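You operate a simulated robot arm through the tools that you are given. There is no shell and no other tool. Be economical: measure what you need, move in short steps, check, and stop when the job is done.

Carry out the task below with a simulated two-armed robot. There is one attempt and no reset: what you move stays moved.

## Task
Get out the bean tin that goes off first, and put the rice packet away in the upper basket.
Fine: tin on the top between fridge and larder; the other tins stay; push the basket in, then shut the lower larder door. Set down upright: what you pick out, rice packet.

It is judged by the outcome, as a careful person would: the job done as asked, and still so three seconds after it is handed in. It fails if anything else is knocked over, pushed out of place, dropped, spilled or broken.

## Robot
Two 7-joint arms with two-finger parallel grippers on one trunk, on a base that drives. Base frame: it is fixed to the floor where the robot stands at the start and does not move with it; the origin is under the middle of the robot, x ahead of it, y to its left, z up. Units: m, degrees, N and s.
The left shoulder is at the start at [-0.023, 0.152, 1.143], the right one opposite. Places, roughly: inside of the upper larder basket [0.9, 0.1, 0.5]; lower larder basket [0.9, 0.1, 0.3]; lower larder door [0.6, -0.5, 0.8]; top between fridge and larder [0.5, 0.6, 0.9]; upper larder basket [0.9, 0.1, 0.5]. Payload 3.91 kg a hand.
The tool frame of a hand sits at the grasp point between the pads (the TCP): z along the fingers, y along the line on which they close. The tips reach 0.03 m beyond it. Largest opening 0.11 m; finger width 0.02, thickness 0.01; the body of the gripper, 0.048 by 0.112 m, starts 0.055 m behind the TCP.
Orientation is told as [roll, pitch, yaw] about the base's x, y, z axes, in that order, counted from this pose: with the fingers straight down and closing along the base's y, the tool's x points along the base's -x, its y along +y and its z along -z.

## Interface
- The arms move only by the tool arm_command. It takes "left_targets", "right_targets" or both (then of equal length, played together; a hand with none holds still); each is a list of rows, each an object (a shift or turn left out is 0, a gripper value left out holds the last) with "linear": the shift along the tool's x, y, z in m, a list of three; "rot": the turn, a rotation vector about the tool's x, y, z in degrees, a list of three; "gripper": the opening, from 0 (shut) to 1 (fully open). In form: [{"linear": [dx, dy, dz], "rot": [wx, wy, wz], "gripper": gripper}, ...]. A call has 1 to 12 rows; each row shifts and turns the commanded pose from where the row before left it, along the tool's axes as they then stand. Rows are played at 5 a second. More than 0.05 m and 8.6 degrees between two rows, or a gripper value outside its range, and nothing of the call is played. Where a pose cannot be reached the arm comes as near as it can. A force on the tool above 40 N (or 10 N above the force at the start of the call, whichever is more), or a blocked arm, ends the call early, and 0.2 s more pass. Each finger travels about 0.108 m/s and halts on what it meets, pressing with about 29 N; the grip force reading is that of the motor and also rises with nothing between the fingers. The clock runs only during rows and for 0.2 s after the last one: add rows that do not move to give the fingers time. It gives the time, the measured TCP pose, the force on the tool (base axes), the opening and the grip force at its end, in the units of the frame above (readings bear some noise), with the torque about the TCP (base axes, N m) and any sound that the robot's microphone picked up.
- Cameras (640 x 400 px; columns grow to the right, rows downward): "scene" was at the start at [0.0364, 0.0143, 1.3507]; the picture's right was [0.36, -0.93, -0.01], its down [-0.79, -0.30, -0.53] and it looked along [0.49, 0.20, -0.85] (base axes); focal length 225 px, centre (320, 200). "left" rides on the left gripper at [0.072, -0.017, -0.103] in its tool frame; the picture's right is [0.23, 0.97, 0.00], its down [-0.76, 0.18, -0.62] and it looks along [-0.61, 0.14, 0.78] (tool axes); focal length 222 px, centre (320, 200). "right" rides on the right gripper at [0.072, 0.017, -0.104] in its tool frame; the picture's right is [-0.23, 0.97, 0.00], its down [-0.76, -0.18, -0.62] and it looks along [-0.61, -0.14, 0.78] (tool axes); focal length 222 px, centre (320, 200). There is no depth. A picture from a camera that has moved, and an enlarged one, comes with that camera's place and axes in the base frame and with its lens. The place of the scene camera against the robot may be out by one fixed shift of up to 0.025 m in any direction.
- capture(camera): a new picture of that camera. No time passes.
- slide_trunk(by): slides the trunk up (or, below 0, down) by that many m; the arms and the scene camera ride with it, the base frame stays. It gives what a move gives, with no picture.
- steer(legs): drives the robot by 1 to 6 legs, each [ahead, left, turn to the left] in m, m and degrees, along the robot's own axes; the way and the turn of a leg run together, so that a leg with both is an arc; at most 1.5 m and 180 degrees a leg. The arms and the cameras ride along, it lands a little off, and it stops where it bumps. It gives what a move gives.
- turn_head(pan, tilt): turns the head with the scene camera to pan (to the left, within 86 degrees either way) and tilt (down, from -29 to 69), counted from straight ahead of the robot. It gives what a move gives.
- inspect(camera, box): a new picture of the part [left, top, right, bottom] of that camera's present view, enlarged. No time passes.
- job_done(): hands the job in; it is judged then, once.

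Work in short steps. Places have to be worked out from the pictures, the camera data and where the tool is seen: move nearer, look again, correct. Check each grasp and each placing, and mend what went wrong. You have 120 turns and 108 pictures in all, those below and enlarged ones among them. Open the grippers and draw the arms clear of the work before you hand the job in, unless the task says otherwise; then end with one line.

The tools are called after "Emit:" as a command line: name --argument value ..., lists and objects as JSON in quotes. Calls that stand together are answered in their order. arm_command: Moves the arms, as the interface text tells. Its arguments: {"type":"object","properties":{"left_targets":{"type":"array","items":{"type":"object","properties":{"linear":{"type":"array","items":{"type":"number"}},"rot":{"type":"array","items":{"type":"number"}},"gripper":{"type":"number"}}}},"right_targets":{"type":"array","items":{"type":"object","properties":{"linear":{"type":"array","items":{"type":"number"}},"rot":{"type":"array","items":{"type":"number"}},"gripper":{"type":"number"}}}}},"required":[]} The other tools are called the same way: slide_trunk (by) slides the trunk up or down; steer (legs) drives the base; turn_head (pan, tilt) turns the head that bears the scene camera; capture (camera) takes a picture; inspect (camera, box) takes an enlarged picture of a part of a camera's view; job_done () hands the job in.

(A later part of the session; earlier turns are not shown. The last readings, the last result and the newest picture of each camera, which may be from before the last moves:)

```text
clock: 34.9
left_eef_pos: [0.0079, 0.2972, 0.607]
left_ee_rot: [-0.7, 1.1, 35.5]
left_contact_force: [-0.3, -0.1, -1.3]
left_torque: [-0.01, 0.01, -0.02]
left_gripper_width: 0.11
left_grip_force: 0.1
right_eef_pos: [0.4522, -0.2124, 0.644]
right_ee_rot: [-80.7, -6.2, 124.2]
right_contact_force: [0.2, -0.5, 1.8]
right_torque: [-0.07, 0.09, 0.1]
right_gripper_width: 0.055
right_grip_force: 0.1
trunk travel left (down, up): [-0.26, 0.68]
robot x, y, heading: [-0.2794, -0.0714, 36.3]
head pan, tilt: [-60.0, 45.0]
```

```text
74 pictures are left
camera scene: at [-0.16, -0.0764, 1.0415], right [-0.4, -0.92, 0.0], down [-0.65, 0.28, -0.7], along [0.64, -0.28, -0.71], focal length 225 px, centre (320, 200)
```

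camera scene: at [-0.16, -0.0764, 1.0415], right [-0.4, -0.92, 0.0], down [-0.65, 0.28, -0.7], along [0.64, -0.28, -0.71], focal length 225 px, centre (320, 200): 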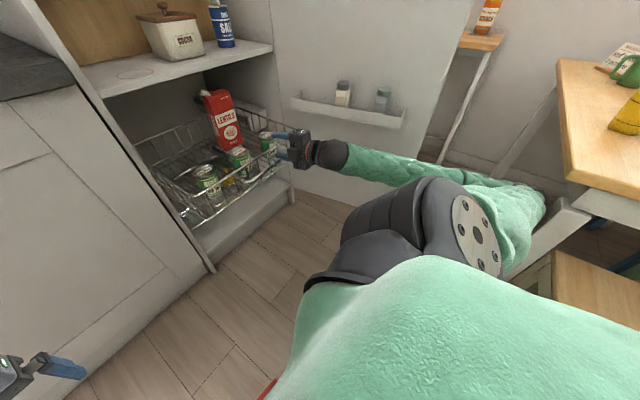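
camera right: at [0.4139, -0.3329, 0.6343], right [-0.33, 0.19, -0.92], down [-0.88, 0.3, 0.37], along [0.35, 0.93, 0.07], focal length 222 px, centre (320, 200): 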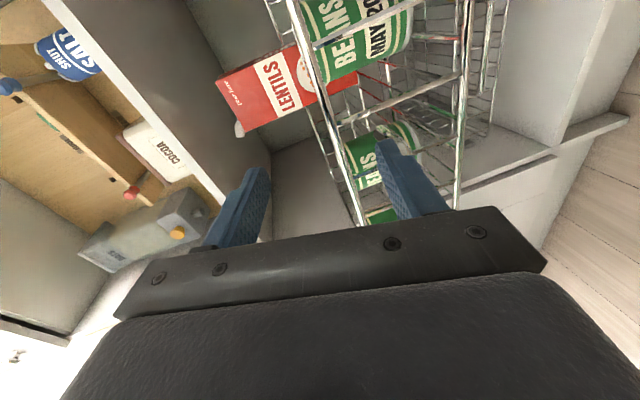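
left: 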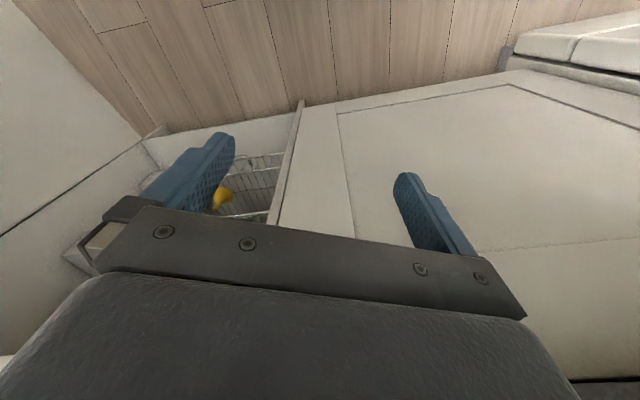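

The right elbow is jammed near a table leg on the right. I ease the base left and back to free both the elbow and the hand.

Emit:
steer --legs '[[-0.04, 0.05, 0]]'

Emit:
capture --camera "scene"

```text
clock: 35.6
left_eef_pos: [0.0009, 0.2995, 0.6086]
left_ee_rot: [-0.8, 0.8, 36.0]
left_contact_force: [0.0, 0.1, 0.5]
left_torque: [0.01, 0.01, -0.01]
left_gripper_width: 0.11
left_grip_force: 0.0
right_eef_pos: [0.4482, -0.2067, 0.648]
right_ee_rot: [-80.8, -6.1, 124.7]
right_contact_force: [-0.4, 0.7, 0.1]
right_torque: [0.05, 0.02, -0.02]
right_gripper_width: 0.0549
right_grip_force: 0.1
trunk travel left (down, up): [-0.26, 0.68]
robot x, y, heading: [-0.2815, -0.075, 36.7]
head pan, tilt: [-60.0, 45.0]
stopped in leg 1: the robot was blocked; the commanded pose is now the measured one
```

```text
73 pictures are left
camera scene: at [-0.1677, -0.0759, 1.0425], right [-0.4, -0.92, 0.0], down [-0.65, 0.28, -0.71], along [0.65, -0.28, -0.71], focal length 225 px, centre (320, 200)
```

scene: 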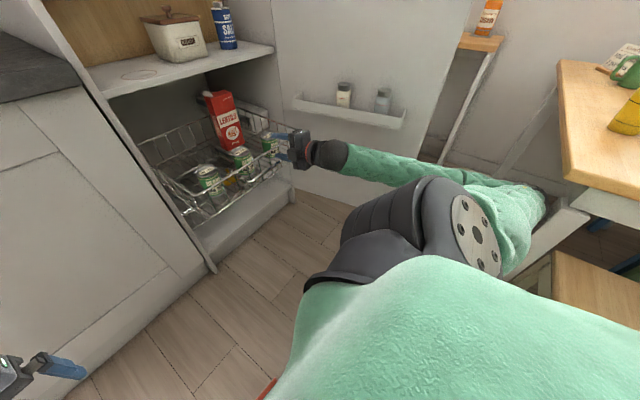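

The base itself is blocked going back. I look further round to the right and back.

Emit:
turn_head --pan -86 --tilt 40

Emit:
capture --camera "scene"

Emit:
turn_head --pan 86 --tilt 40

Emit:
capture --camera "scene"

```text
clock: 36.5
left_eef_pos: [0.0013, 0.2986, 0.6082]
left_ee_rot: [-0.8, 0.8, 35.9]
left_contact_force: [0.1, 0.0, 0.4]
left_torque: [-0.03, -0.04, -0.03]
left_gripper_width: 0.1102
left_grip_force: 0.1
right_eef_pos: [0.4496, -0.2057, 0.6477]
right_ee_rot: [-80.8, -6.0, 124.7]
right_contact_force: [0.0, 0.0, -0.4]
right_torque: [-0.01, -0.03, 0.01]
right_gripper_width: 0.0549
right_grip_force: 0.1
trunk travel left (down, up): [-0.26, 0.68]
robot x, y, heading: [-0.2799, -0.0742, 36.5]
head pan, tilt: [-85.9, 40.0]
```

```text
72 pictures are left
camera scene: at [-0.1867, -0.1078, 1.0495], right [-0.76, -0.65, 0.0], down [-0.42, 0.49, -0.77], along [0.5, -0.58, -0.64], focal length 225 px, centre (320, 200)
```

scene: 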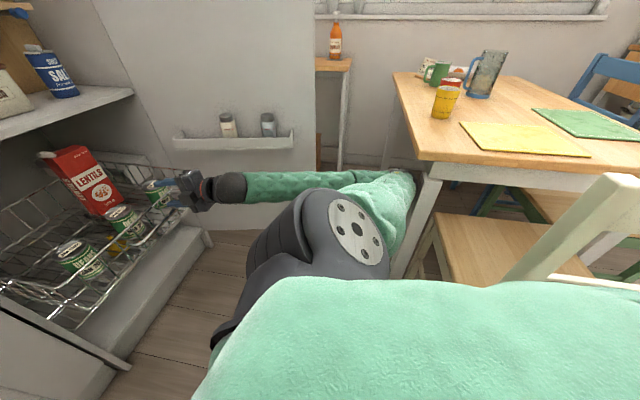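

```text
clock: 39.1
left_eef_pos: [0.001, 0.3004, 0.6076]
left_ee_rot: [-1.0, 0.8, 36.0]
left_contact_force: [-0.3, -0.9, 0.7]
left_torque: [0.01, -0.04, 0.01]
left_gripper_width: 0.1099
left_grip_force: 0.0
right_eef_pos: [0.4492, -0.2063, 0.6462]
right_ee_rot: [-80.8, -6.0, 124.7]
right_contact_force: [-0.6, 0.0, -0.8]
right_torque: [0.01, -0.02, 0.01]
right_gripper_width: 0.0549
right_grip_force: 0.1
trunk travel left (down, up): [-0.26, 0.68]
robot x, y, heading: [-0.2803, -0.0729, 36.6]
head pan, tilt: [85.9, 40.0]
```

```text
71 pictures are left
camera scene: at [-0.2878, 0.0283, 1.0494], right [0.84, 0.54, 0.0], down [0.35, -0.54, -0.77], along [-0.41, 0.65, -0.64], focal length 225 px, centre (320, 200)
```

scene: 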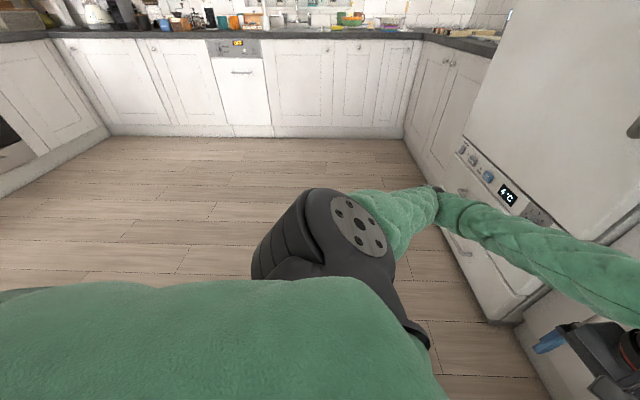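

The table and a chair are behind on the right, so backing pushes the elbow into the table leg; the left is open floor. I slide the base purely left a little.

Emit:
steer --legs '[[0, 0.06, 0]]'

Emit:
turn_head --pan -50 --tilt 45

Emit:
capture --camera "scene"

```text
clock: 40.0
left_eef_pos: [-0.035, 0.3486, 0.6078]
left_ee_rot: [-0.9, 0.9, 35.9]
left_contact_force: [-0.8, -0.6, 0.4]
left_torque: [0.0, -0.01, 0.02]
left_gripper_width: 0.11
left_grip_force: 0.0
right_eef_pos: [0.4131, -0.156, 0.6467]
right_ee_rot: [-80.7, -5.9, 124.7]
right_contact_force: [-0.3, -0.9, -0.3]
right_torque: [0.0, -0.03, -0.02]
right_gripper_width: 0.0551
right_grip_force: 0.1
trunk travel left (down, up): [-0.26, 0.68]
robot x, y, heading: [-0.3188, -0.0223, 36.5]
head pan, tilt: [85.9, 40.0]
```

```text
clock: 42.2
left_eef_pos: [-0.035, 0.3482, 0.6074]
left_ee_rot: [-0.9, 0.8, 35.9]
left_contact_force: [-0.3, 0.1, 0.3]
left_torque: [0.01, -0.01, 0.03]
left_gripper_width: 0.1101
left_grip_force: 0.1
right_eef_pos: [0.413, -0.1562, 0.6467]
right_ee_rot: [-80.7, -5.9, 124.8]
right_contact_force: [0.2, -0.4, -1.0]
right_torque: [0.01, -0.02, -0.01]
right_gripper_width: 0.055
right_grip_force: 0.2
trunk travel left (down, up): [-0.26, 0.68]
robot x, y, heading: [-0.3178, -0.0221, 36.5]
head pan, tilt: [-50.0, 45.0]
```

```text
70 pictures are left
camera scene: at [-0.1984, -0.0125, 1.0421], right [-0.23, -0.97, 0.0], down [-0.69, 0.16, -0.71], along [0.69, -0.16, -0.71], focal length 225 px, centre (320, 200)
```

scene: 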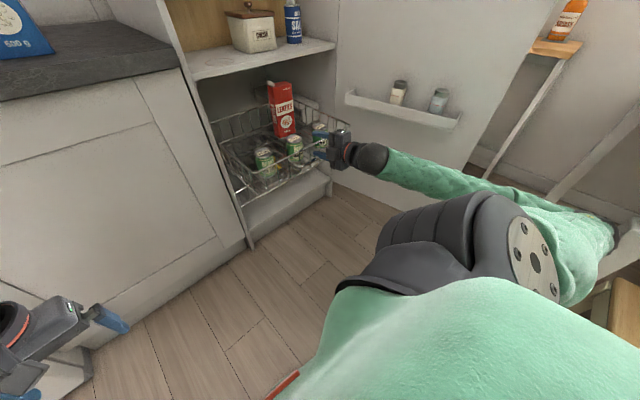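

No forces. I drift a bit more left, then back out.

Emit:
steer --legs '[[-0.01, 0.04, 0], [-0.1, 0.02, 0]]'

Emit:
capture --camera "scene"

```text
clock: 43.9
left_eef_pos: [-0.1589, 0.3303, 0.6086]
left_ee_rot: [-0.8, 0.8, 35.7]
left_contact_force: [-0.2, -0.2, -0.2]
left_torque: [0.05, 0.0, 0.0]
left_gripper_width: 0.11
left_grip_force: 0.1
right_eef_pos: [0.2884, -0.1758, 0.6474]
right_ee_rot: [-80.9, -5.9, 124.7]
right_contact_force: [0.9, 1.0, 0.1]
right_torque: [-0.02, 0.03, 0.0]
right_gripper_width: 0.055
right_grip_force: 0.0
trunk travel left (down, up): [-0.26, 0.68]
robot x, y, heading: [-0.4402, -0.0385, 36.7]
head pan, tilt: [-50.0, 45.0]
```

```text
69 pictures are left
camera scene: at [-0.3231, -0.0311, 1.0422], right [-0.23, -0.97, 0.0], down [-0.69, 0.16, -0.71], along [0.69, -0.16, -0.71], focal length 225 px, centre (320, 200)
```

scene: 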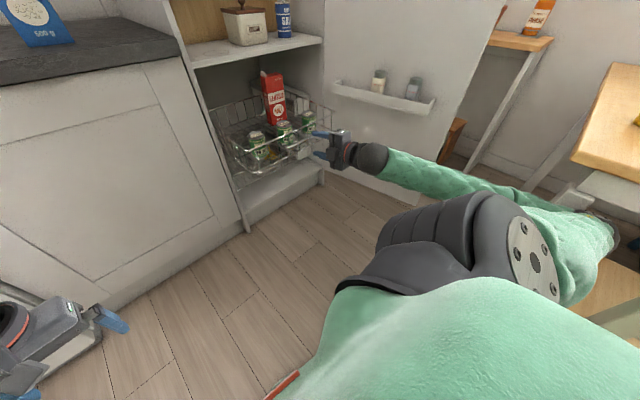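

Hand is clear of the basket and nothing moved. I shift left away from the table, then turn the right hand back to pointing down.

Emit:
steer --legs '[[0, 0.15, -5]]'

Emit:
arm_command --right_targets '[{"rot": [0, 0, 8.3]}, {"rot": [0, 0, 8.3]}, {"rot": [0, 0, 8.3]}, {"rot": [0, 0, 8.3]}, {"rot": [0, 0, 8.3]}, {"rot": [0, 0, 8.3]}, {"rot": [0, 0, 8.3]}, {"rot": [0, 0, 8.3]}, {"rot": [0, 0, 8.3]}, {"rot": [0, 0, 8.3]}]'

Emit:
arm_command --right_targets '[{"rot": [0, 8.2, 0]}, {"rot": [0, 8.2, 0]}, {"rot": [0, 8.2, 0]}, {"rot": [0, 8.2, 0]}, {"rot": [0, 8.2, 0]}, {"rot": [0, 8.2, 0]}, {"rot": [0, 8.2, 0]}, {"rot": [0, 8.2, 0]}, {"rot": [0, 8.2, 0]}, {"rot": [0, 8.2, 0]}]'

```text
clock: 45.2
left_eef_pos: [-0.2108, 0.4272, 0.6078]
left_ee_rot: [-0.9, 0.8, 30.9]
left_contact_force: [0.5, 0.1, 0.2]
left_torque: [-0.02, -0.01, -0.01]
left_gripper_width: 0.11
left_grip_force: 0.0
right_eef_pos: [0.1908, -0.1182, 0.6471]
right_ee_rot: [-80.9, -6.0, 119.6]
right_contact_force: [-0.7, -0.1, -0.4]
right_torque: [0.02, 0.03, -0.01]
right_gripper_width: 0.0551
right_grip_force: 0.1
trunk travel left (down, up): [-0.26, 0.68]
robot x, y, heading: [-0.5262, 0.084, 31.7]
head pan, tilt: [-50.0, 45.0]
```

```text
clock: 47.2
left_eef_pos: [-0.1576, 0.5016, 0.5963]
left_ee_rot: [2.5, 1.6, 44.8]
left_contact_force: [3.7, 0.7, -0.7]
left_torque: [0.0, 0.36, -0.03]
left_gripper_width: 0.1101
left_grip_force: 0.1
right_eef_pos: [0.3534, 0.0867, 0.5528]
right_ee_rot: [-24.0, -79.7, 69.6]
right_contact_force: [-25.0, 62.2, -0.8]
right_torque: [0.68, 0.13, 1.2]
right_gripper_width: 0.0287
right_grip_force: 0.1
trunk travel left (down, up): [-0.26, 0.68]
robot x, y, heading: [-0.4473, 0.148, 45.8]
head pan, tilt: [-50.0, 45.0]
stopped in row 9 (right hand): the arm was blocked; the commanded pose is now the measured one
```

```text
clock: 47.5
left_eef_pos: [-0.1625, 0.4891, 0.6065]
left_ee_rot: [0.9, 0.6, 45.1]
left_contact_force: [0.3, 0.8, 0.6]
left_torque: [0.0, -0.03, -0.01]
left_gripper_width: 0.1099
left_grip_force: 0.0
right_eef_pos: [0.3472, 0.0787, 0.5599]
right_ee_rot: [-20.6, -77.9, 67.1]
right_contact_force: [-30.5, 44.7, -53.0]
right_torque: [0.97, 1.33, 0.78]
right_gripper_width: 0.0206
right_grip_force: 0.1
trunk travel left (down, up): [-0.26, 0.68]
robot x, y, heading: [-0.4356, 0.1349, 46.2]
head pan, tilt: [-50.0, 45.0]
stopped in row 1 (right hand): the force on the tool passed its limit at 110 N (the readings are from after the stop); the commanded pose is now the measured one
```

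The elbow evidently pushed off something and the base swung; the right hand is now pressing near the cabinet. Stop and look.

Emit:
turn_head --pan -25 --tilt 40

Emit:
capture --camera "scene"

Emit:
turn_head --pan -86 --tilt 40

Emit:
capture --camera "scene"

```text
clock: 48.3
left_eef_pos: [-0.1649, 0.4961, 0.6085]
left_ee_rot: [0.6, 0.6, 44.6]
left_contact_force: [0.0, 0.3, -0.9]
left_torque: [-0.03, 0.0, 0.03]
left_gripper_width: 0.1101
left_grip_force: 0.0
right_eef_pos: [0.3421, 0.0787, 0.5738]
right_ee_rot: [-25.9, -78.1, 71.5]
right_contact_force: [-28.5, 43.5, -40.7]
right_torque: [0.77, 1.29, 0.87]
right_gripper_width: 0.028
right_grip_force: 0.2
trunk travel left (down, up): [-0.26, 0.68]
robot x, y, heading: [-0.434, 0.1429, 45.7]
head pan, tilt: [-25.0, 40.0]
```

```text
68 pictures are left
camera scene: at [-0.3204, 0.2033, 1.049], right [0.35, -0.94, 0.0], down [-0.6, -0.23, -0.76], along [0.72, 0.27, -0.64], focal length 225 px, centre (320, 200)
```

scene: 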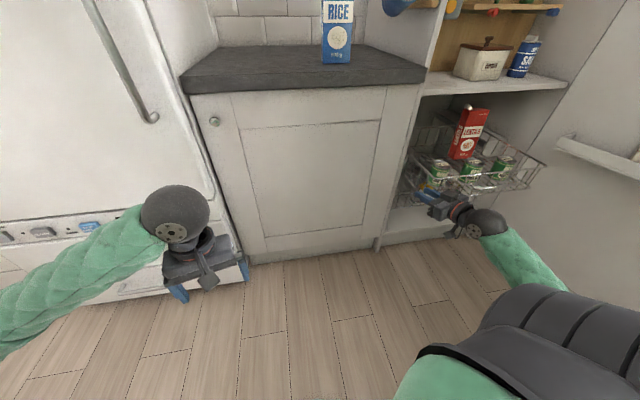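

```text
clock: 49.6
left_eef_pos: [-0.1667, 0.4959, 0.6074]
left_ee_rot: [0.6, 0.5, 44.6]
left_contact_force: [-0.1, -0.3, 0.0]
left_torque: [0.01, -0.02, 0.0]
left_gripper_width: 0.1102
left_grip_force: 0.0
right_eef_pos: [0.3424, 0.0798, 0.5744]
right_ee_rot: [-26.7, -78.2, 72.2]
right_contact_force: [-28.8, 45.7, -27.0]
right_torque: [0.64, 0.97, 0.97]
right_gripper_width: 0.0272
right_grip_force: 0.1
trunk travel left (down, up): [-0.26, 0.68]
robot x, y, heading: [-0.433, 0.1376, 45.6]
head pan, tilt: [-85.9, 40.0]
```

```text
67 pictures are left
camera scene: at [-0.3358, 0.1185, 1.0494], right [-0.65, -0.76, 0.0], down [-0.49, 0.41, -0.77], along [0.58, -0.5, -0.64], focal length 225 px, centre (320, 200)
```

scene: 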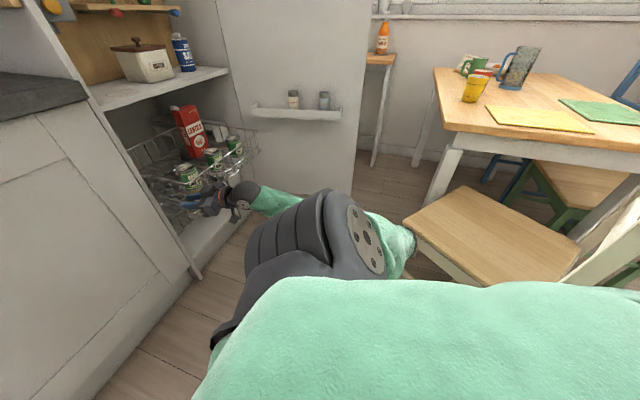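

The elbow pushed against the chair seat and swung the base; the hand now presses the basket's front-left. Zooming on the contact.

Emit:
inspect --camera "scene" --box '[120, 90, 300, 230]'

Emit:
capture --camera "right"

```text
2.86 times, centred on (210, 160) of scene
camera zoom: at [-0.3358, 0.1185, 1.0494], right [-0.65, -0.76, 0.0], down [-0.49, 0.41, -0.77], along [0.58, -0.5, -0.64], focal length 642 px, centre (634, 314)
```

zoom: 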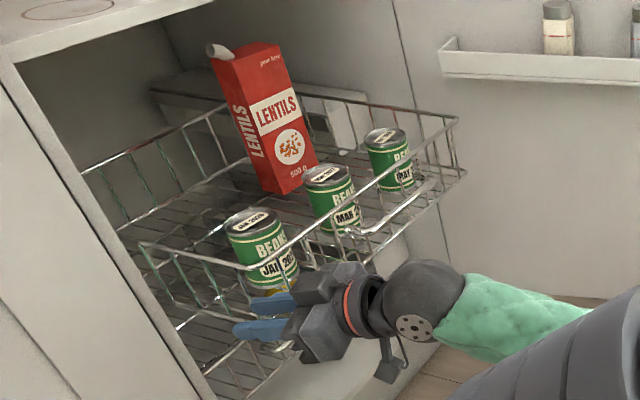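

```text
65 pictures are left
camera right: at [0.2542, 0.0052, 0.5203], right [-0.69, 0.72, 0.13], down [-0.26, -0.41, 0.88], along [0.68, 0.57, 0.46], focal length 222 px, centre (320, 200)
```

right: 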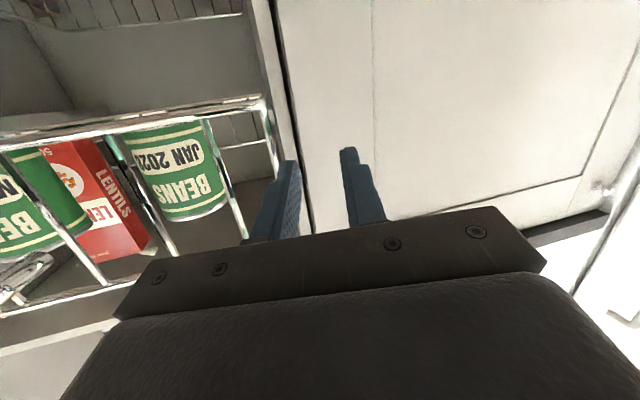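

Tins are all upright. The hand is pressed against the basket's left-front corner; the base moves left/out, which relieves both hand and elbow.

Emit:
steer --legs '[[0, 0.1, 0], [-0.1, 0.1, 0]]'

Emit:
turn_head --pan -60 --tilt 35

Emit:
capture --camera "scene"

```text
clock: 51.7
left_eef_pos: [-0.3792, 0.5604, 0.6098]
left_ee_rot: [0.7, 0.5, 44.5]
left_contact_force: [0.2, 0.4, 0.1]
left_torque: [0.0, 0.0, 0.0]
left_gripper_width: 0.1099
left_grip_force: 0.0
right_eef_pos: [0.1291, 0.1433, 0.5752]
right_ee_rot: [-26.9, -78.2, 72.4]
right_contact_force: [-0.1, 0.0, -0.2]
right_torque: [-0.01, -0.02, -0.02]
right_gripper_width: 0.0548
right_grip_force: 0.0
trunk travel left (down, up): [-0.26, 0.68]
robot x, y, heading: [-0.6492, 0.2055, 45.8]
head pan, tilt: [-85.9, 40.0]
```

```text
clock: 52.6
left_eef_pos: [-0.3789, 0.56, 0.6094]
left_ee_rot: [0.6, 0.5, 44.6]
left_contact_force: [0.2, -0.5, 0.7]
left_torque: [0.0, -0.01, -0.02]
left_gripper_width: 0.11
left_grip_force: 0.1
right_eef_pos: [0.129, 0.143, 0.5775]
right_ee_rot: [-27.0, -78.2, 72.6]
right_contact_force: [-0.2, -0.3, 0.2]
right_torque: [0.03, -0.01, 0.02]
right_gripper_width: 0.0551
right_grip_force: 0.1
trunk travel left (down, up): [-0.26, 0.68]
robot x, y, heading: [-0.6476, 0.2027, 45.7]
head pan, tilt: [-60.0, 35.0]
```

```text
64 pictures are left
camera scene: at [-0.5296, 0.2169, 1.057], right [-0.25, -0.97, 0.0], down [-0.56, 0.14, -0.82], along [0.79, -0.2, -0.57], focal length 225 px, centre (320, 200)
```

scene: 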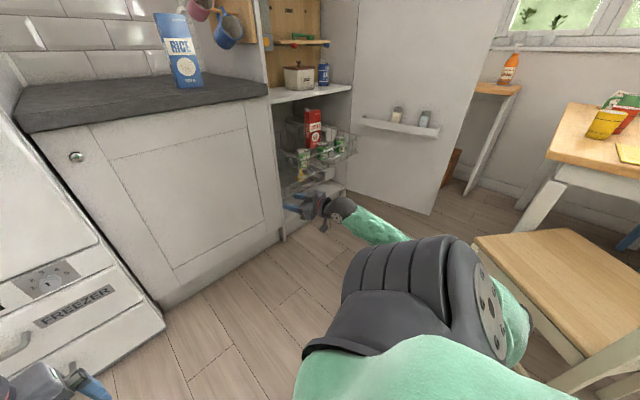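

Free again. I move farther into open floor, then finish pitching the right hand down.

Emit:
steer --legs '[[0, 0.2, 0]]'

Emit:
arm_command --right_targets '[{"rot": [0, 8.2, 0]}, {"rot": [0, 8.2, 0]}, {"rot": [0, 8.2, 0]}, {"rot": [0, 8.2, 0]}, {"rot": [0, 8.2, 0]}, {"rot": [0, 8.2, 0]}, {"rot": [0, 8.2, 0]}, {"rot": [0, 8.2, 0]}, {"rot": [0, 8.2, 0]}, {"rot": [0, 5, 0]}]'

Emit:
capture --camera "scene"

```text
clock: 54.2
left_eef_pos: [-0.5216, 0.7, 0.6089]
left_ee_rot: [0.6, 0.4, 44.5]
left_contact_force: [-0.4, -0.2, -0.6]
left_torque: [-0.01, -0.01, -0.01]
left_gripper_width: 0.11
left_grip_force: 0.1
right_eef_pos: [-0.0125, 0.2815, 0.5756]
right_ee_rot: [-27.2, -78.3, 72.4]
right_contact_force: [-0.4, -0.3, -0.3]
right_torque: [-0.02, 0.02, 0.03]
right_gripper_width: 0.0548
right_grip_force: 0.0
trunk travel left (down, up): [-0.26, 0.68]
robot x, y, heading: [-0.7876, 0.3414, 45.5]
head pan, tilt: [-60.0, 35.0]
```

```text
clock: 56.4
left_eef_pos: [-0.5212, 0.701, 0.6082]
left_ee_rot: [0.5, 0.5, 44.6]
left_contact_force: [0.4, -0.2, -0.1]
left_torque: [0.02, 0.0, 0.01]
left_gripper_width: 0.1103
left_grip_force: 0.0
right_eef_pos: [-0.0123, 0.2807, 0.5742]
right_ee_rot: [-5.4, -0.6, 46.0]
right_contact_force: [0.6, 0.1, 0.1]
right_torque: [0.01, 0.02, 0.01]
right_gripper_width: 0.0548
right_grip_force: 0.0
trunk travel left (down, up): [-0.26, 0.68]
robot x, y, heading: [-0.7911, 0.3434, 45.8]
head pan, tilt: [-60.0, 35.0]
```

```text
63 pictures are left
camera scene: at [-0.6717, 0.3558, 1.0569], right [-0.25, -0.97, 0.0], down [-0.56, 0.14, -0.82], along [0.79, -0.2, -0.57], focal length 225 px, centre (320, 200)
```

scene: 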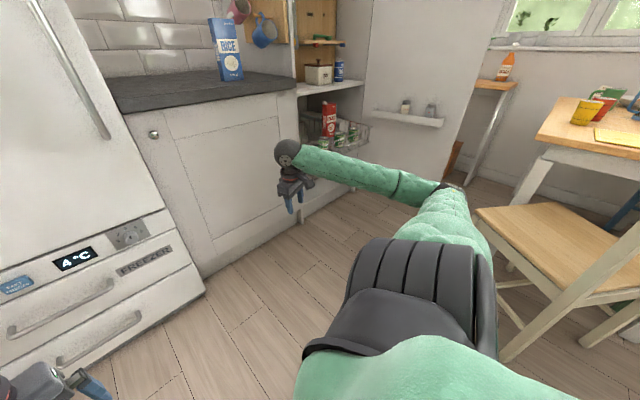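

Right hand points down again. I level it, raise the trunk 0.2 m, and drive (turn, ahead, then right) to face the tins with the right arm, staying clear of the chair.

Emit:
arm_command --right_targets '[{"rot": [-5.4, 0, 0], "gripper": 1}, {"gripper": 1}, {}]'

Emit:
slide_trunk --by 0.22

Emit:
steer --legs '[[0, 0, -14.3], [0.2, 0, 0], [0, -0.4, 0]]'

Emit:
turn_head --pan -35 --tilt 45

Emit:
capture --camera "scene"

```text
clock: 57.2
left_eef_pos: [-0.521, 0.7014, 0.6098]
left_ee_rot: [0.6, 0.4, 44.5]
left_contact_force: [-0.2, 0.2, 0.6]
left_torque: [-0.04, 0.04, 0.02]
left_gripper_width: 0.1098
left_grip_force: 0.1
right_eef_pos: [-0.0123, 0.2824, 0.5757]
right_ee_rot: [0.2, -0.7, 45.9]
right_contact_force: [0.1, -0.2, 1.1]
right_torque: [0.01, 0.02, -0.02]
right_gripper_width: 0.1098
right_grip_force: 0.0
trunk travel left (down, up): [-0.26, 0.68]
robot x, y, heading: [-0.7893, 0.3433, 45.4]
head pan, tilt: [-60.0, 35.0]
```

```text
clock: 59.5
left_eef_pos: [-0.5206, 0.6992, 0.8289]
left_ee_rot: [0.6, 0.5, 44.5]
left_contact_force: [0.3, 0.4, -0.2]
left_torque: [0.01, -0.03, 0.0]
left_gripper_width: 0.11
left_grip_force: 0.0
right_eef_pos: [-0.0132, 0.2818, 0.795]
right_ee_rot: [0.1, -0.7, 46.0]
right_contact_force: [-0.3, 0.5, 0.6]
right_torque: [0.0, -0.01, -0.05]
right_gripper_width: 0.1097
right_grip_force: 0.0
trunk travel left (down, up): [-0.48, 0.46]
robot x, y, heading: [-0.7901, 0.3444, 45.4]
head pan, tilt: [-60.0, 35.0]
```

```text
clock: 64.1
left_eef_pos: [-0.0678, 0.3863, 0.8296]
left_ee_rot: [0.6, 0.4, 29.8]
left_contact_force: [0.3, -1.8, -0.1]
left_torque: [0.0, 0.01, 0.06]
left_gripper_width: 0.1102
left_grip_force: 0.0
right_eef_pos: [0.316, -0.1496, 0.7943]
right_ee_rot: [0.0, -0.7, 31.1]
right_contact_force: [-0.2, 0.2, -0.6]
right_torque: [0.01, 0.0, -0.01]
right_gripper_width: 0.1099
right_grip_force: 0.2
trunk travel left (down, up): [-0.48, 0.46]
robot x, y, heading: [-0.4213, 0.1095, 30.6]
head pan, tilt: [-60.0, 35.0]
```

```text
clock: 65.0
left_eef_pos: [-0.0675, 0.387, 0.8283]
left_ee_rot: [0.5, 0.6, 29.7]
left_contact_force: [0.2, -0.5, 0.2]
left_torque: [0.0, -0.01, 0.02]
left_gripper_width: 0.11
left_grip_force: 0.1
right_eef_pos: [0.3173, -0.1488, 0.7951]
right_ee_rot: [0.1, -0.7, 31.1]
right_contact_force: [-0.6, -0.9, 1.1]
right_torque: [-0.01, 0.01, 0.02]
right_gripper_width: 0.1099
right_grip_force: 0.0
trunk travel left (down, up): [-0.48, 0.46]
robot x, y, heading: [-0.4159, 0.1094, 30.8]
head pan, tilt: [-35.0, 45.0]
```

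```text
62 pictures are left
camera scene: at [-0.2967, 0.1288, 1.2622], right [-0.07, -1.0, 0.0], down [-0.71, 0.05, -0.71], along [0.71, -0.05, -0.71], focal length 225 px, centre (320, 200)
```

scene: 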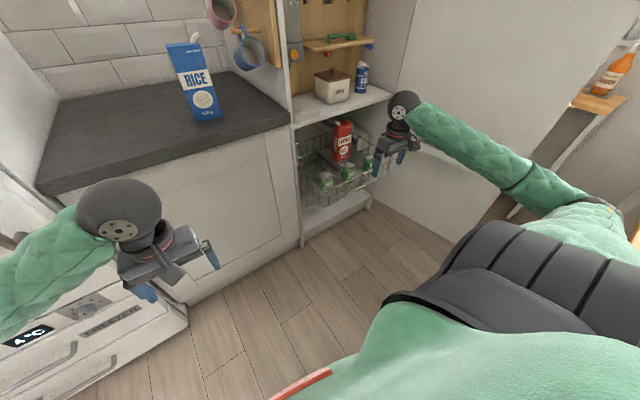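

Well placed. Now I measure the tin positions with both cameras.

Emit:
capture --camera "right"

Emit:
inspect --camera "scene" --box '[285, 105, 405, 225]'

```text
61 pictures are left
camera right: at [0.2444, -0.1708, 0.8973], right [-0.31, 0.95, 0.0], down [0.74, 0.24, 0.63], along [0.6, 0.2, -0.77], focal length 222 px, centre (320, 200)
```

right: 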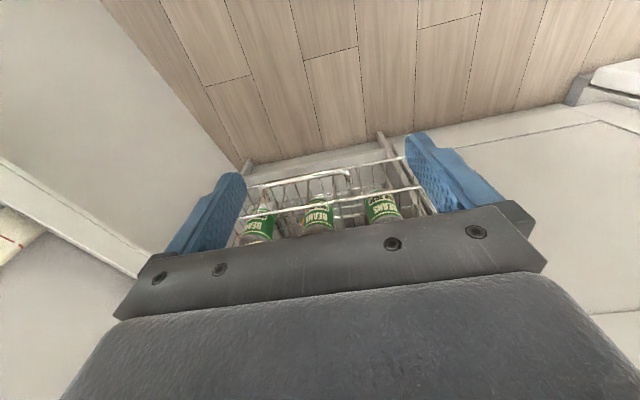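

```text
3.33 times, centred on (345, 165) of scene
camera zoom: at [-0.2967, 0.1288, 1.2622], right [-0.07, -1.0, 0.0], down [-0.71, 0.05, -0.71], along [0.71, -0.05, -0.71], focal length 749 px, centre (237, 317)
```

zoom: 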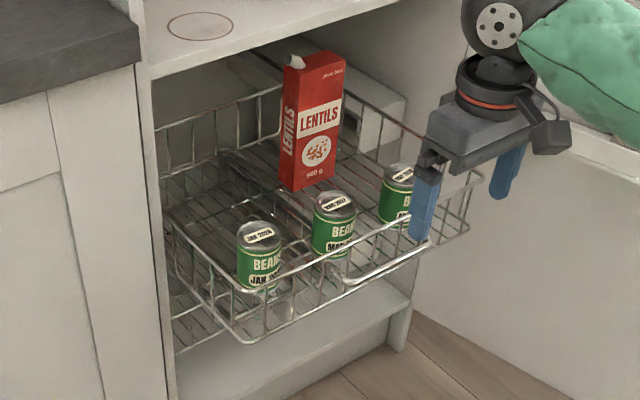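

Middle tin lid is now near [0.58, -0.07, 0.615], close to the shelf edge overhead, so I tilt the right hand back 15° and move to hover above it.

Emit:
arm_command --right_targets '[{"rot": [0, -7.5, 0]}, {"rot": [0, -7.5, 0]}, {"linear": [-0.0393, -0.0123, 0.0235]}, {"linear": [-0.0393, -0.0123, 0.0235]}, {"linear": [-0.0393, -0.0123, 0.0235]}, {"linear": [-0.0393, -0.0123, 0.0235]}, {"linear": [-0.0393, -0.0123, 0.0235]}, {"linear": [-0.02, -0.0123, 0.0115]}, {}]'

Emit:
capture --camera "right"

Emit:
inspect --camera "scene" --box '[285, 85, 405, 225]'

```text
clock: 67.0
left_eef_pos: [-0.0682, 0.3872, 0.8292]
left_ee_rot: [0.6, 0.5, 29.6]
left_contact_force: [0.0, 0.2, 0.3]
left_torque: [0.02, 0.02, 0.01]
left_gripper_width: 0.1099
left_grip_force: 0.0
right_eef_pos: [0.5625, -0.0875, 0.7291]
right_ee_rot: [0.1, -15.6, 31.1]
right_contact_force: [-0.2, -0.7, 0.2]
right_torque: [0.0, 0.03, -0.02]
right_gripper_width: 0.1101
right_grip_force: 0.2
trunk travel left (down, up): [-0.48, 0.46]
robot x, y, heading: [-0.4211, 0.1108, 30.9]
head pan, tilt: [-35.0, 45.0]
```

```text
59 pictures are left
camera right: at [0.4704, -0.1218, 0.8091], right [-0.32, 0.95, 0.06], down [0.58, 0.14, 0.81], along [0.75, 0.29, -0.59], focal length 222 px, centre (320, 200)
```

right: 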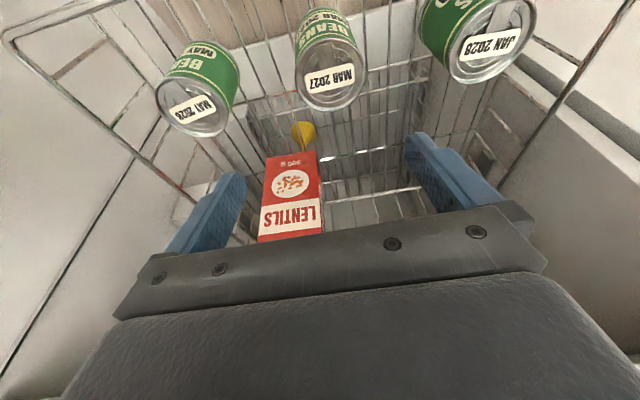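

```text
2.86 times, centred on (345, 155) of scene
camera zoom: at [-0.2967, 0.1289, 1.2622], right [-0.07, -1.0, 0.0], down [-0.71, 0.05, -0.71], along [0.7, -0.05, -0.71], focal length 642 px, centre (249, 329)
```

zoom: 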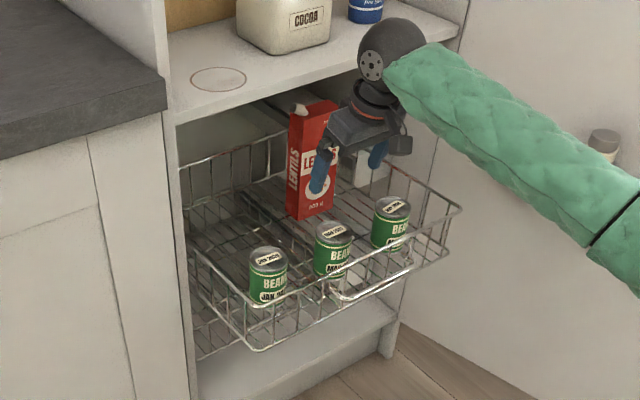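

Wrist camera puts the Mar 2027 lid at about [0.555, -0.073, 0.62]. I correct sideways 17 mm and lower halfway, then check.

Emit:
arm_command --right_targets '[{"linear": [0.005, 0.0167, 0.02]}, {"linear": [0.0107, 0, 0.04]}, {}]'

Emit:
capture --camera "right"

```text
clock: 67.8
left_eef_pos: [-0.0668, 0.3862, 0.8286]
left_ee_rot: [0.5, 0.5, 29.7]
left_contact_force: [-0.4, -0.1, 0.3]
left_torque: [-0.01, -0.03, -0.01]
left_gripper_width: 0.1102
left_grip_force: 0.1
right_eef_pos: [0.5557, -0.0705, 0.665]
right_ee_rot: [0.1, -15.7, 31.2]
right_contact_force: [-0.8, -0.1, 0.7]
right_torque: [-0.01, 0.01, -0.01]
right_gripper_width: 0.1098
right_grip_force: 0.0
trunk travel left (down, up): [-0.48, 0.46]
robot x, y, heading: [-0.4181, 0.1131, 30.9]
head pan, tilt: [-35.0, 45.0]
```

```text
57 pictures are left
camera right: at [0.4635, -0.1065, 0.7454], right [-0.32, 0.95, 0.06], down [0.58, 0.14, 0.81], along [0.75, 0.29, -0.59], focal length 222 px, centre (320, 200)
```

right: 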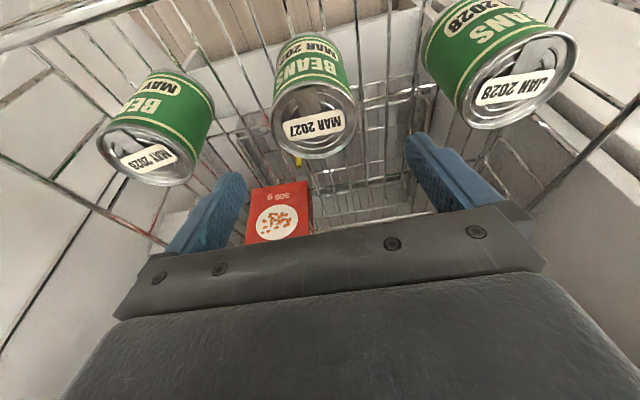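

Centred laterally; the tin axis is ~8 mm nearer to me than the TCP. I lower the rest to TCP z≈0.585.

Emit:
arm_command --right_targets '[{"linear": [0.012, 0.001, 0.025]}, {"linear": [0.009, 0.001, 0.025]}, {"linear": [0.008, 0, 0.025]}, {}]'

Emit:
capture --camera "right"

Emit:
inspect --camera "scene" --box '[300, 105, 410, 215]'

```text
clock: 68.8
left_eef_pos: [-0.0677, 0.3868, 0.8288]
left_ee_rot: [0.6, 0.5, 29.7]
left_contact_force: [-0.2, -0.6, 0.1]
left_torque: [0.01, -0.01, 0.0]
left_gripper_width: 0.1098
left_grip_force: 0.0
right_eef_pos: [0.5458, -0.0718, 0.5869]
right_ee_rot: [0.0, -15.7, 31.1]
right_contact_force: [-0.2, 0.6, -0.2]
right_torque: [-0.01, -0.01, -0.03]
right_gripper_width: 0.1098
right_grip_force: 0.0
trunk travel left (down, up): [-0.48, 0.46]
robot x, y, heading: [-0.4218, 0.1138, 30.9]
head pan, tilt: [-35.0, 45.0]
```

```text
56 pictures are left
camera right: at [0.4537, -0.1078, 0.6661], right [-0.32, 0.95, 0.06], down [0.58, 0.14, 0.81], along [0.75, 0.29, -0.59], focal length 222 px, centre (320, 200)
```

right: 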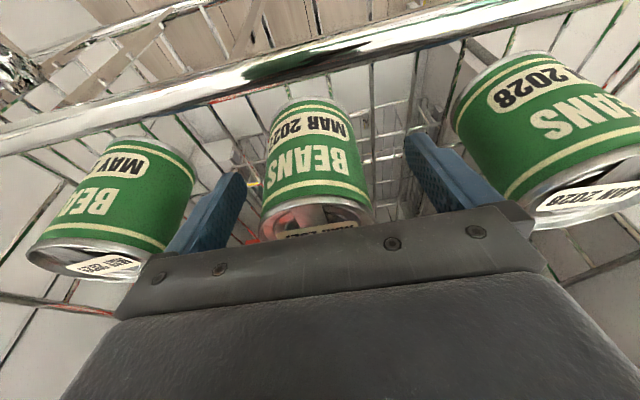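

```text
3.64 times, centred on (355, 160) of scene
camera zoom: at [-0.2968, 0.129, 1.2622], right [-0.07, -1.0, 0.0], down [-0.71, 0.05, -0.71], along [0.7, -0.05, -0.71], focal length 817 px, centre (193, 346)
```

zoom: 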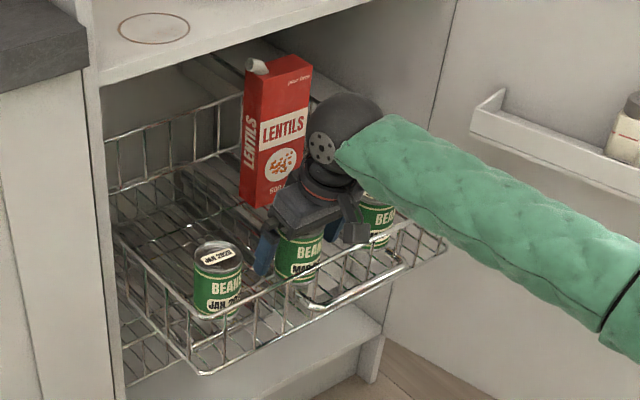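

The tin sits between the fingers, lid about 2 cm above TCP. Closing.

Emit:
arm_command --right_targets '[{"gripper": 0.5}, {"gripper": 0.4}, {"gripper": 0.3}, {"gripper": 0.3}]'

Emit:
capture --camera "right"

```text
clock: 69.8
left_eef_pos: [-0.0678, 0.3872, 0.8287]
left_ee_rot: [0.6, 0.5, 29.8]
left_contact_force: [-0.2, -0.1, -0.4]
left_torque: [-0.01, 0.0, 0.0]
left_gripper_width: 0.1099
left_grip_force: 0.1
right_eef_pos: [0.5468, -0.0732, 0.5872]
right_ee_rot: [0.1, -15.7, 31.1]
right_contact_force: [-0.6, 0.1, -0.5]
right_torque: [-0.09, -0.01, -0.02]
right_gripper_width: 0.0595
right_grip_force: 28.7
trunk travel left (down, up): [-0.48, 0.46]
robot x, y, heading: [-0.4214, 0.1114, 30.8]
head pan, tilt: [-35.0, 45.0]
```

```text
54 pictures are left
camera right: at [0.4538, -0.1077, 0.6663], right [-0.32, 0.95, 0.06], down [0.58, 0.14, 0.81], along [0.75, 0.29, -0.59], focal length 222 px, centre (320, 200)
```

right: 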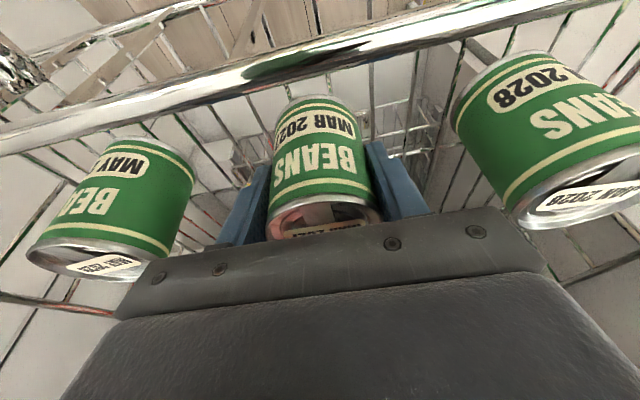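

Gripped at 60 mm. Lifting straight up in steps.

Emit:
arm_command --right_targets '[{"linear": [-0.004, 0, -0.0144]}, {"linear": [-0.0081, 0, -0.0289]}, {"linear": [-0.0095, 0, -0.0337]}, {"linear": [-0.0095, 0, -0.0337]}, {"linear": [-0.0095, 0, -0.0337]}, {"linear": [-0.0081, 0, -0.0289]}, {"linear": [0.02, 0, -0.0056]}, {}]'

Emit:
capture --camera "scene"

```text
clock: 71.5
left_eef_pos: [-0.0682, 0.3876, 0.8279]
left_ee_rot: [0.6, 0.4, 29.6]
left_contact_force: [-0.2, 0.2, -1.2]
left_torque: [-0.02, -0.04, -0.01]
left_gripper_width: 0.1099
left_grip_force: 0.1
right_eef_pos: [0.5293, -0.0836, 0.7664]
right_ee_rot: [0.1, -15.7, 31.0]
right_contact_force: [0.4, 0.5, -3.5]
right_torque: [-0.03, 0.02, 0.02]
right_gripper_width: 0.0598
right_grip_force: 28.8
trunk travel left (down, up): [-0.48, 0.46]
robot x, y, heading: [-0.4175, 0.1123, 30.9]
head pan, tilt: [-35.0, 45.0]
```

```text
53 pictures are left
camera scene: at [-0.2961, 0.1291, 1.262], right [-0.07, -1.0, 0.0], down [-0.71, 0.05, -0.71], along [0.7, -0.05, -0.71], focal length 225 px, centre (320, 200)
```

scene: 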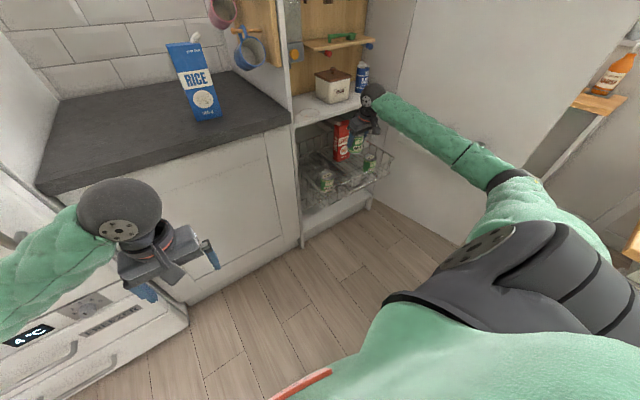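

Tin is free. I retract it outward, bring it to the left, then raise the trunk to above counter height.

Emit:
arm_command --right_targets '[{"linear": [0.0385, 0, -0.0108]}, {"linear": [0.0385, 0, -0.0108]}, {"linear": [0.0385, 0, -0.0108]}, {"linear": [0.0385, 0, -0.0108]}, {"linear": [0, 0.045, 0]}, {"linear": [0, 0.045, 0]}, {"linear": [0, 0.045, 0]}, {"linear": [0, 0.045, 0]}, {"linear": [0, 0.045, 0]}, {}]'

Emit:
slide_trunk --by 0.3

Emit:
turn_head --pan 0 --tilt 50

Emit:
capture --camera "scene"

```text
clock: 73.8
left_eef_pos: [-0.0674, 0.3861, 0.83]
left_ee_rot: [0.6, 0.4, 29.7]
left_contact_force: [-1.0, -0.4, -0.2]
left_torque: [-0.01, -0.01, 0.02]
left_gripper_width: 0.11
left_grip_force: 0.2
right_eef_pos: [0.2763, 0.0243, 0.7663]
right_ee_rot: [0.1, -15.7, 31.2]
right_contact_force: [0.4, -0.1, -2.9]
right_torque: [0.01, 0.03, 0.02]
right_gripper_width: 0.0592
right_grip_force: 29.0
trunk travel left (down, up): [-0.48, 0.46]
robot x, y, heading: [-0.4212, 0.1126, 30.6]
head pan, tilt: [-35.0, 45.0]
```

```text
clock: 76.8
left_eef_pos: [-0.0665, 0.3871, 1.1289]
left_ee_rot: [0.7, 0.5, 29.7]
left_contact_force: [0.4, -0.8, -0.7]
left_torque: [-0.03, -0.02, -0.01]
left_gripper_width: 0.1103
left_grip_force: 0.0
right_eef_pos: [0.2776, 0.025, 1.0671]
right_ee_rot: [0.1, -15.7, 31.1]
right_contact_force: [0.3, 0.3, -1.9]
right_torque: [-0.01, 0.03, 0.01]
right_gripper_width: 0.0596
right_grip_force: 29.5
trunk travel left (down, up): [-0.78, 0.16]
robot x, y, heading: [-0.4225, 0.1129, 30.7]
head pan, tilt: [-35.0, 45.0]
```

```text
clock: 77.8
left_eef_pos: [-0.067, 0.3862, 1.1298]
left_ee_rot: [0.7, 0.6, 29.7]
left_contact_force: [-0.4, 0.1, -0.8]
left_torque: [0.04, 0.01, 0.02]
left_gripper_width: 0.1101
left_grip_force: 0.1
right_eef_pos: [0.2769, 0.0255, 1.066]
right_ee_rot: [0.2, -15.7, 31.1]
right_contact_force: [-0.3, -0.2, -2.8]
right_torque: [0.01, 0.02, 0.03]
right_gripper_width: 0.0596
right_grip_force: 28.9
trunk travel left (down, up): [-0.78, 0.16]
robot x, y, heading: [-0.4167, 0.1123, 30.9]
head pan, tilt: [0.0, 50.0]
```

```text
52 pictures are left
camera scene: at [-0.3112, 0.1742, 1.5552], right [0.51, -0.86, 0.0], down [-0.66, -0.39, -0.64], along [0.55, 0.33, -0.77], focal length 225 px, centre (320, 200)
```

scene: 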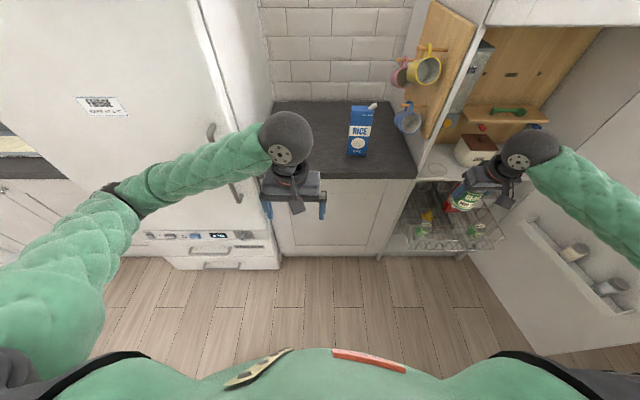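

The counter spans v≈−0.09…0.50 (between larder and fridge), rice at its middle. I'll set the tin left of the rice: drive left 0.36 m and ahead 0.12 m.

Emit:
steer --legs '[[0, 0.36, 0], [0.12, 0, 0.7]]'

Emit:
capture --camera "scene"

Emit:
capture --camera "right"

```text
clock: 80.9
left_eef_pos: [-0.1524, 0.7645, 1.1295]
left_ee_rot: [0.6, 0.5, 30.5]
left_contact_force: [0.9, 0.9, 0.5]
left_torque: [0.01, -0.03, 0.02]
left_gripper_width: 0.1098
left_grip_force: 0.0
right_eef_pos: [0.1963, 0.4066, 1.0668]
right_ee_rot: [0.2, -15.7, 31.9]
right_contact_force: [0.4, 0.2, -3.7]
right_torque: [-0.05, 0.01, 0.03]
right_gripper_width: 0.0595
right_grip_force: 29.3
trunk travel left (down, up): [-0.78, 0.16]
robot x, y, heading: [-0.4982, 0.487, 31.6]
head pan, tilt: [0.0, 50.0]
```

```text
51 pictures are left
camera scene: at [-0.3932, 0.5488, 1.5552], right [0.52, -0.85, 0.0], down [-0.65, -0.4, -0.64], along [0.55, 0.34, -0.77], focal length 225 px, centre (320, 200)
```

scene: 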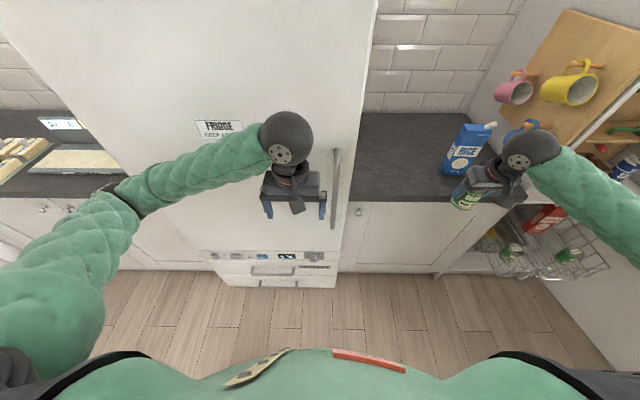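

```text
50 pictures are left
camera right: at [0.1052, 0.3712, 1.1455], right [-0.33, 0.94, 0.06], down [0.57, 0.15, 0.81], along [0.75, 0.3, -0.59], focal length 222 px, centre (320, 200)
```

right: 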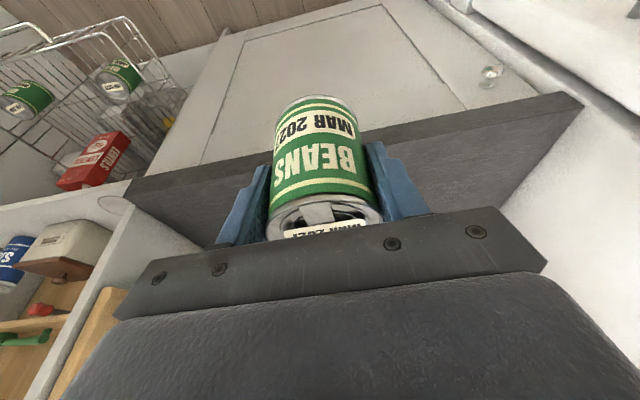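

Hand is over the counter edge at v≈0.245. I shift left 8.5 cm, then forward 22 cm above the counter.

Emit:
arm_command --right_targets '[{"linear": [0, 0.0283, 0]}, {"linear": [0, 0.0283, 0]}, {"linear": [0, 0.0283, 0]}, {"linear": [-0.0426, 0, 0.0119]}, {"linear": [-0.0426, 0, 0.0119]}, {"linear": [-0.0426, 0, 0.0119]}, {"linear": [-0.0426, 0, 0.0119]}, {"linear": [-0.0426, 0, 0.0119]}, {}]'

Emit:
capture --camera "scene"

Emit:
capture --camera "right"

```text
clock: 82.9
left_eef_pos: [-0.1529, 0.7644, 1.1302]
left_ee_rot: [0.7, 0.4, 30.5]
left_contact_force: [0.1, 0.9, 0.1]
left_torque: [0.0, -0.01, -0.05]
left_gripper_width: 0.1097
left_grip_force: 0.1
right_eef_pos: [0.3383, 0.5962, 1.0692]
right_ee_rot: [0.1, -15.7, 31.8]
right_contact_force: [-0.3, -0.1, -2.1]
right_torque: [0.01, 0.03, -0.02]
right_gripper_width: 0.0595
right_grip_force: 29.2
trunk travel left (down, up): [-0.78, 0.16]
robot x, y, heading: [-0.499, 0.4825, 31.9]
head pan, tilt: [0.0, 50.0]
```

```text
49 pictures are left
camera scene: at [-0.3943, 0.548, 1.5553], right [0.52, -0.85, 0.0], down [-0.65, -0.4, -0.64], along [0.55, 0.34, -0.77], focal length 225 px, centre (320, 200)
```

scene: 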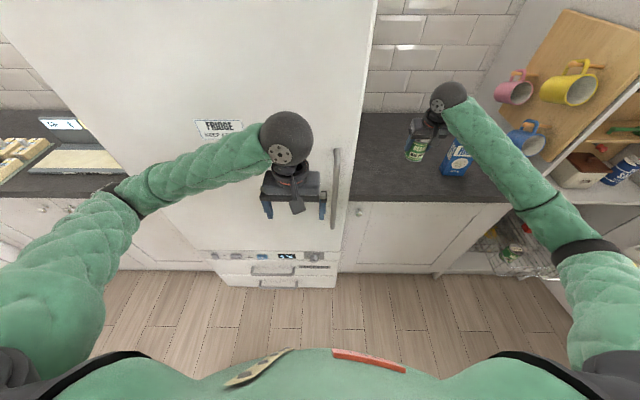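

```text
48 pictures are left
camera right: at [0.2461, 0.5604, 1.1474], right [-0.33, 0.94, 0.06], down [0.57, 0.15, 0.81], along [0.75, 0.3, -0.59], focal length 222 px, centre (320, 200)
```

right: 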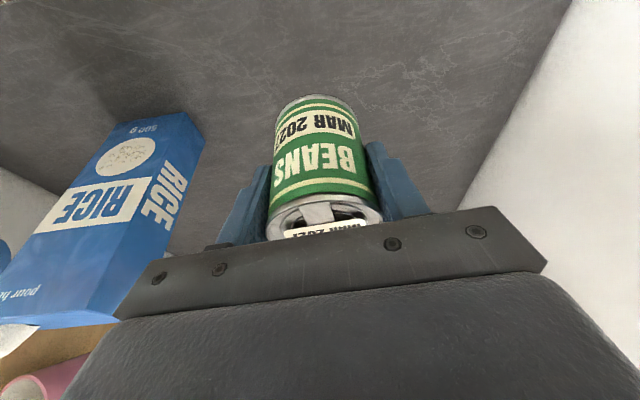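

Tin hangs over clear counter, left of the rice. Lowering 7 cm, then probing for contact.

Emit:
arm_command --right_targets '[{"linear": [0.0054, 0, 0.0193]}, {"linear": [0.0054, 0, 0.0193]}, {"linear": [0.0054, 0, 0.0193]}, {"linear": [0.0027, 0, 0.0096]}, {}]'

Emit:
arm_command --right_targets '[{"linear": [0.0014, 0, 0.0048]}, {"linear": [0.0014, 0, 0.0048]}, {}]'

Emit:
inspect --camera "scene" --box '[360, 70, 520, 210]'

```text
clock: 84.1
left_eef_pos: [-0.1512, 0.7647, 1.1289]
left_ee_rot: [0.5, 0.5, 30.5]
left_contact_force: [0.3, -0.5, -0.3]
left_torque: [0.0, -0.01, -0.02]
left_gripper_width: 0.1098
left_grip_force: 0.1
right_eef_pos: [0.3378, 0.5976, 0.9966]
right_ee_rot: [0.1, -15.8, 31.9]
right_contact_force: [0.9, -0.3, -2.5]
right_torque: [-0.01, 0.01, 0.02]
right_gripper_width: 0.0593
right_grip_force: 29.1
trunk travel left (down, up): [-0.78, 0.16]
robot x, y, heading: [-0.5021, 0.4828, 31.5]
head pan, tilt: [0.0, 50.0]
```

```text
clock: 84.9
left_eef_pos: [-0.1507, 0.7648, 1.129]
left_ee_rot: [0.6, 0.5, 30.4]
left_contact_force: [-1.2, 0.4, 0.1]
left_torque: [-0.01, -0.01, 0.0]
left_gripper_width: 0.1102
left_grip_force: 0.1
right_eef_pos: [0.34, 0.5974, 0.9869]
right_ee_rot: [0.2, -15.7, 32.0]
right_contact_force: [-0.5, 0.7, -2.8]
right_torque: [-0.02, -0.03, 0.03]
right_gripper_width: 0.0592
right_grip_force: 28.7
trunk travel left (down, up): [-0.78, 0.16]
robot x, y, heading: [-0.4992, 0.4844, 31.5]
head pan, tilt: [0.0, 50.0]
```

```text
2.86 times, centred on (440, 140) of scene
camera zoom: at [-0.3936, 0.5491, 1.5552], right [0.52, -0.85, 0.0], down [-0.65, -0.4, -0.64], along [0.55, 0.34, -0.77], focal length 642 px, centre (-23, 371)
```

zoom: 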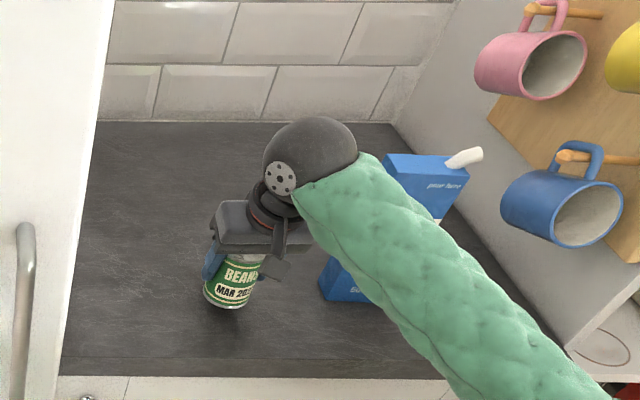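

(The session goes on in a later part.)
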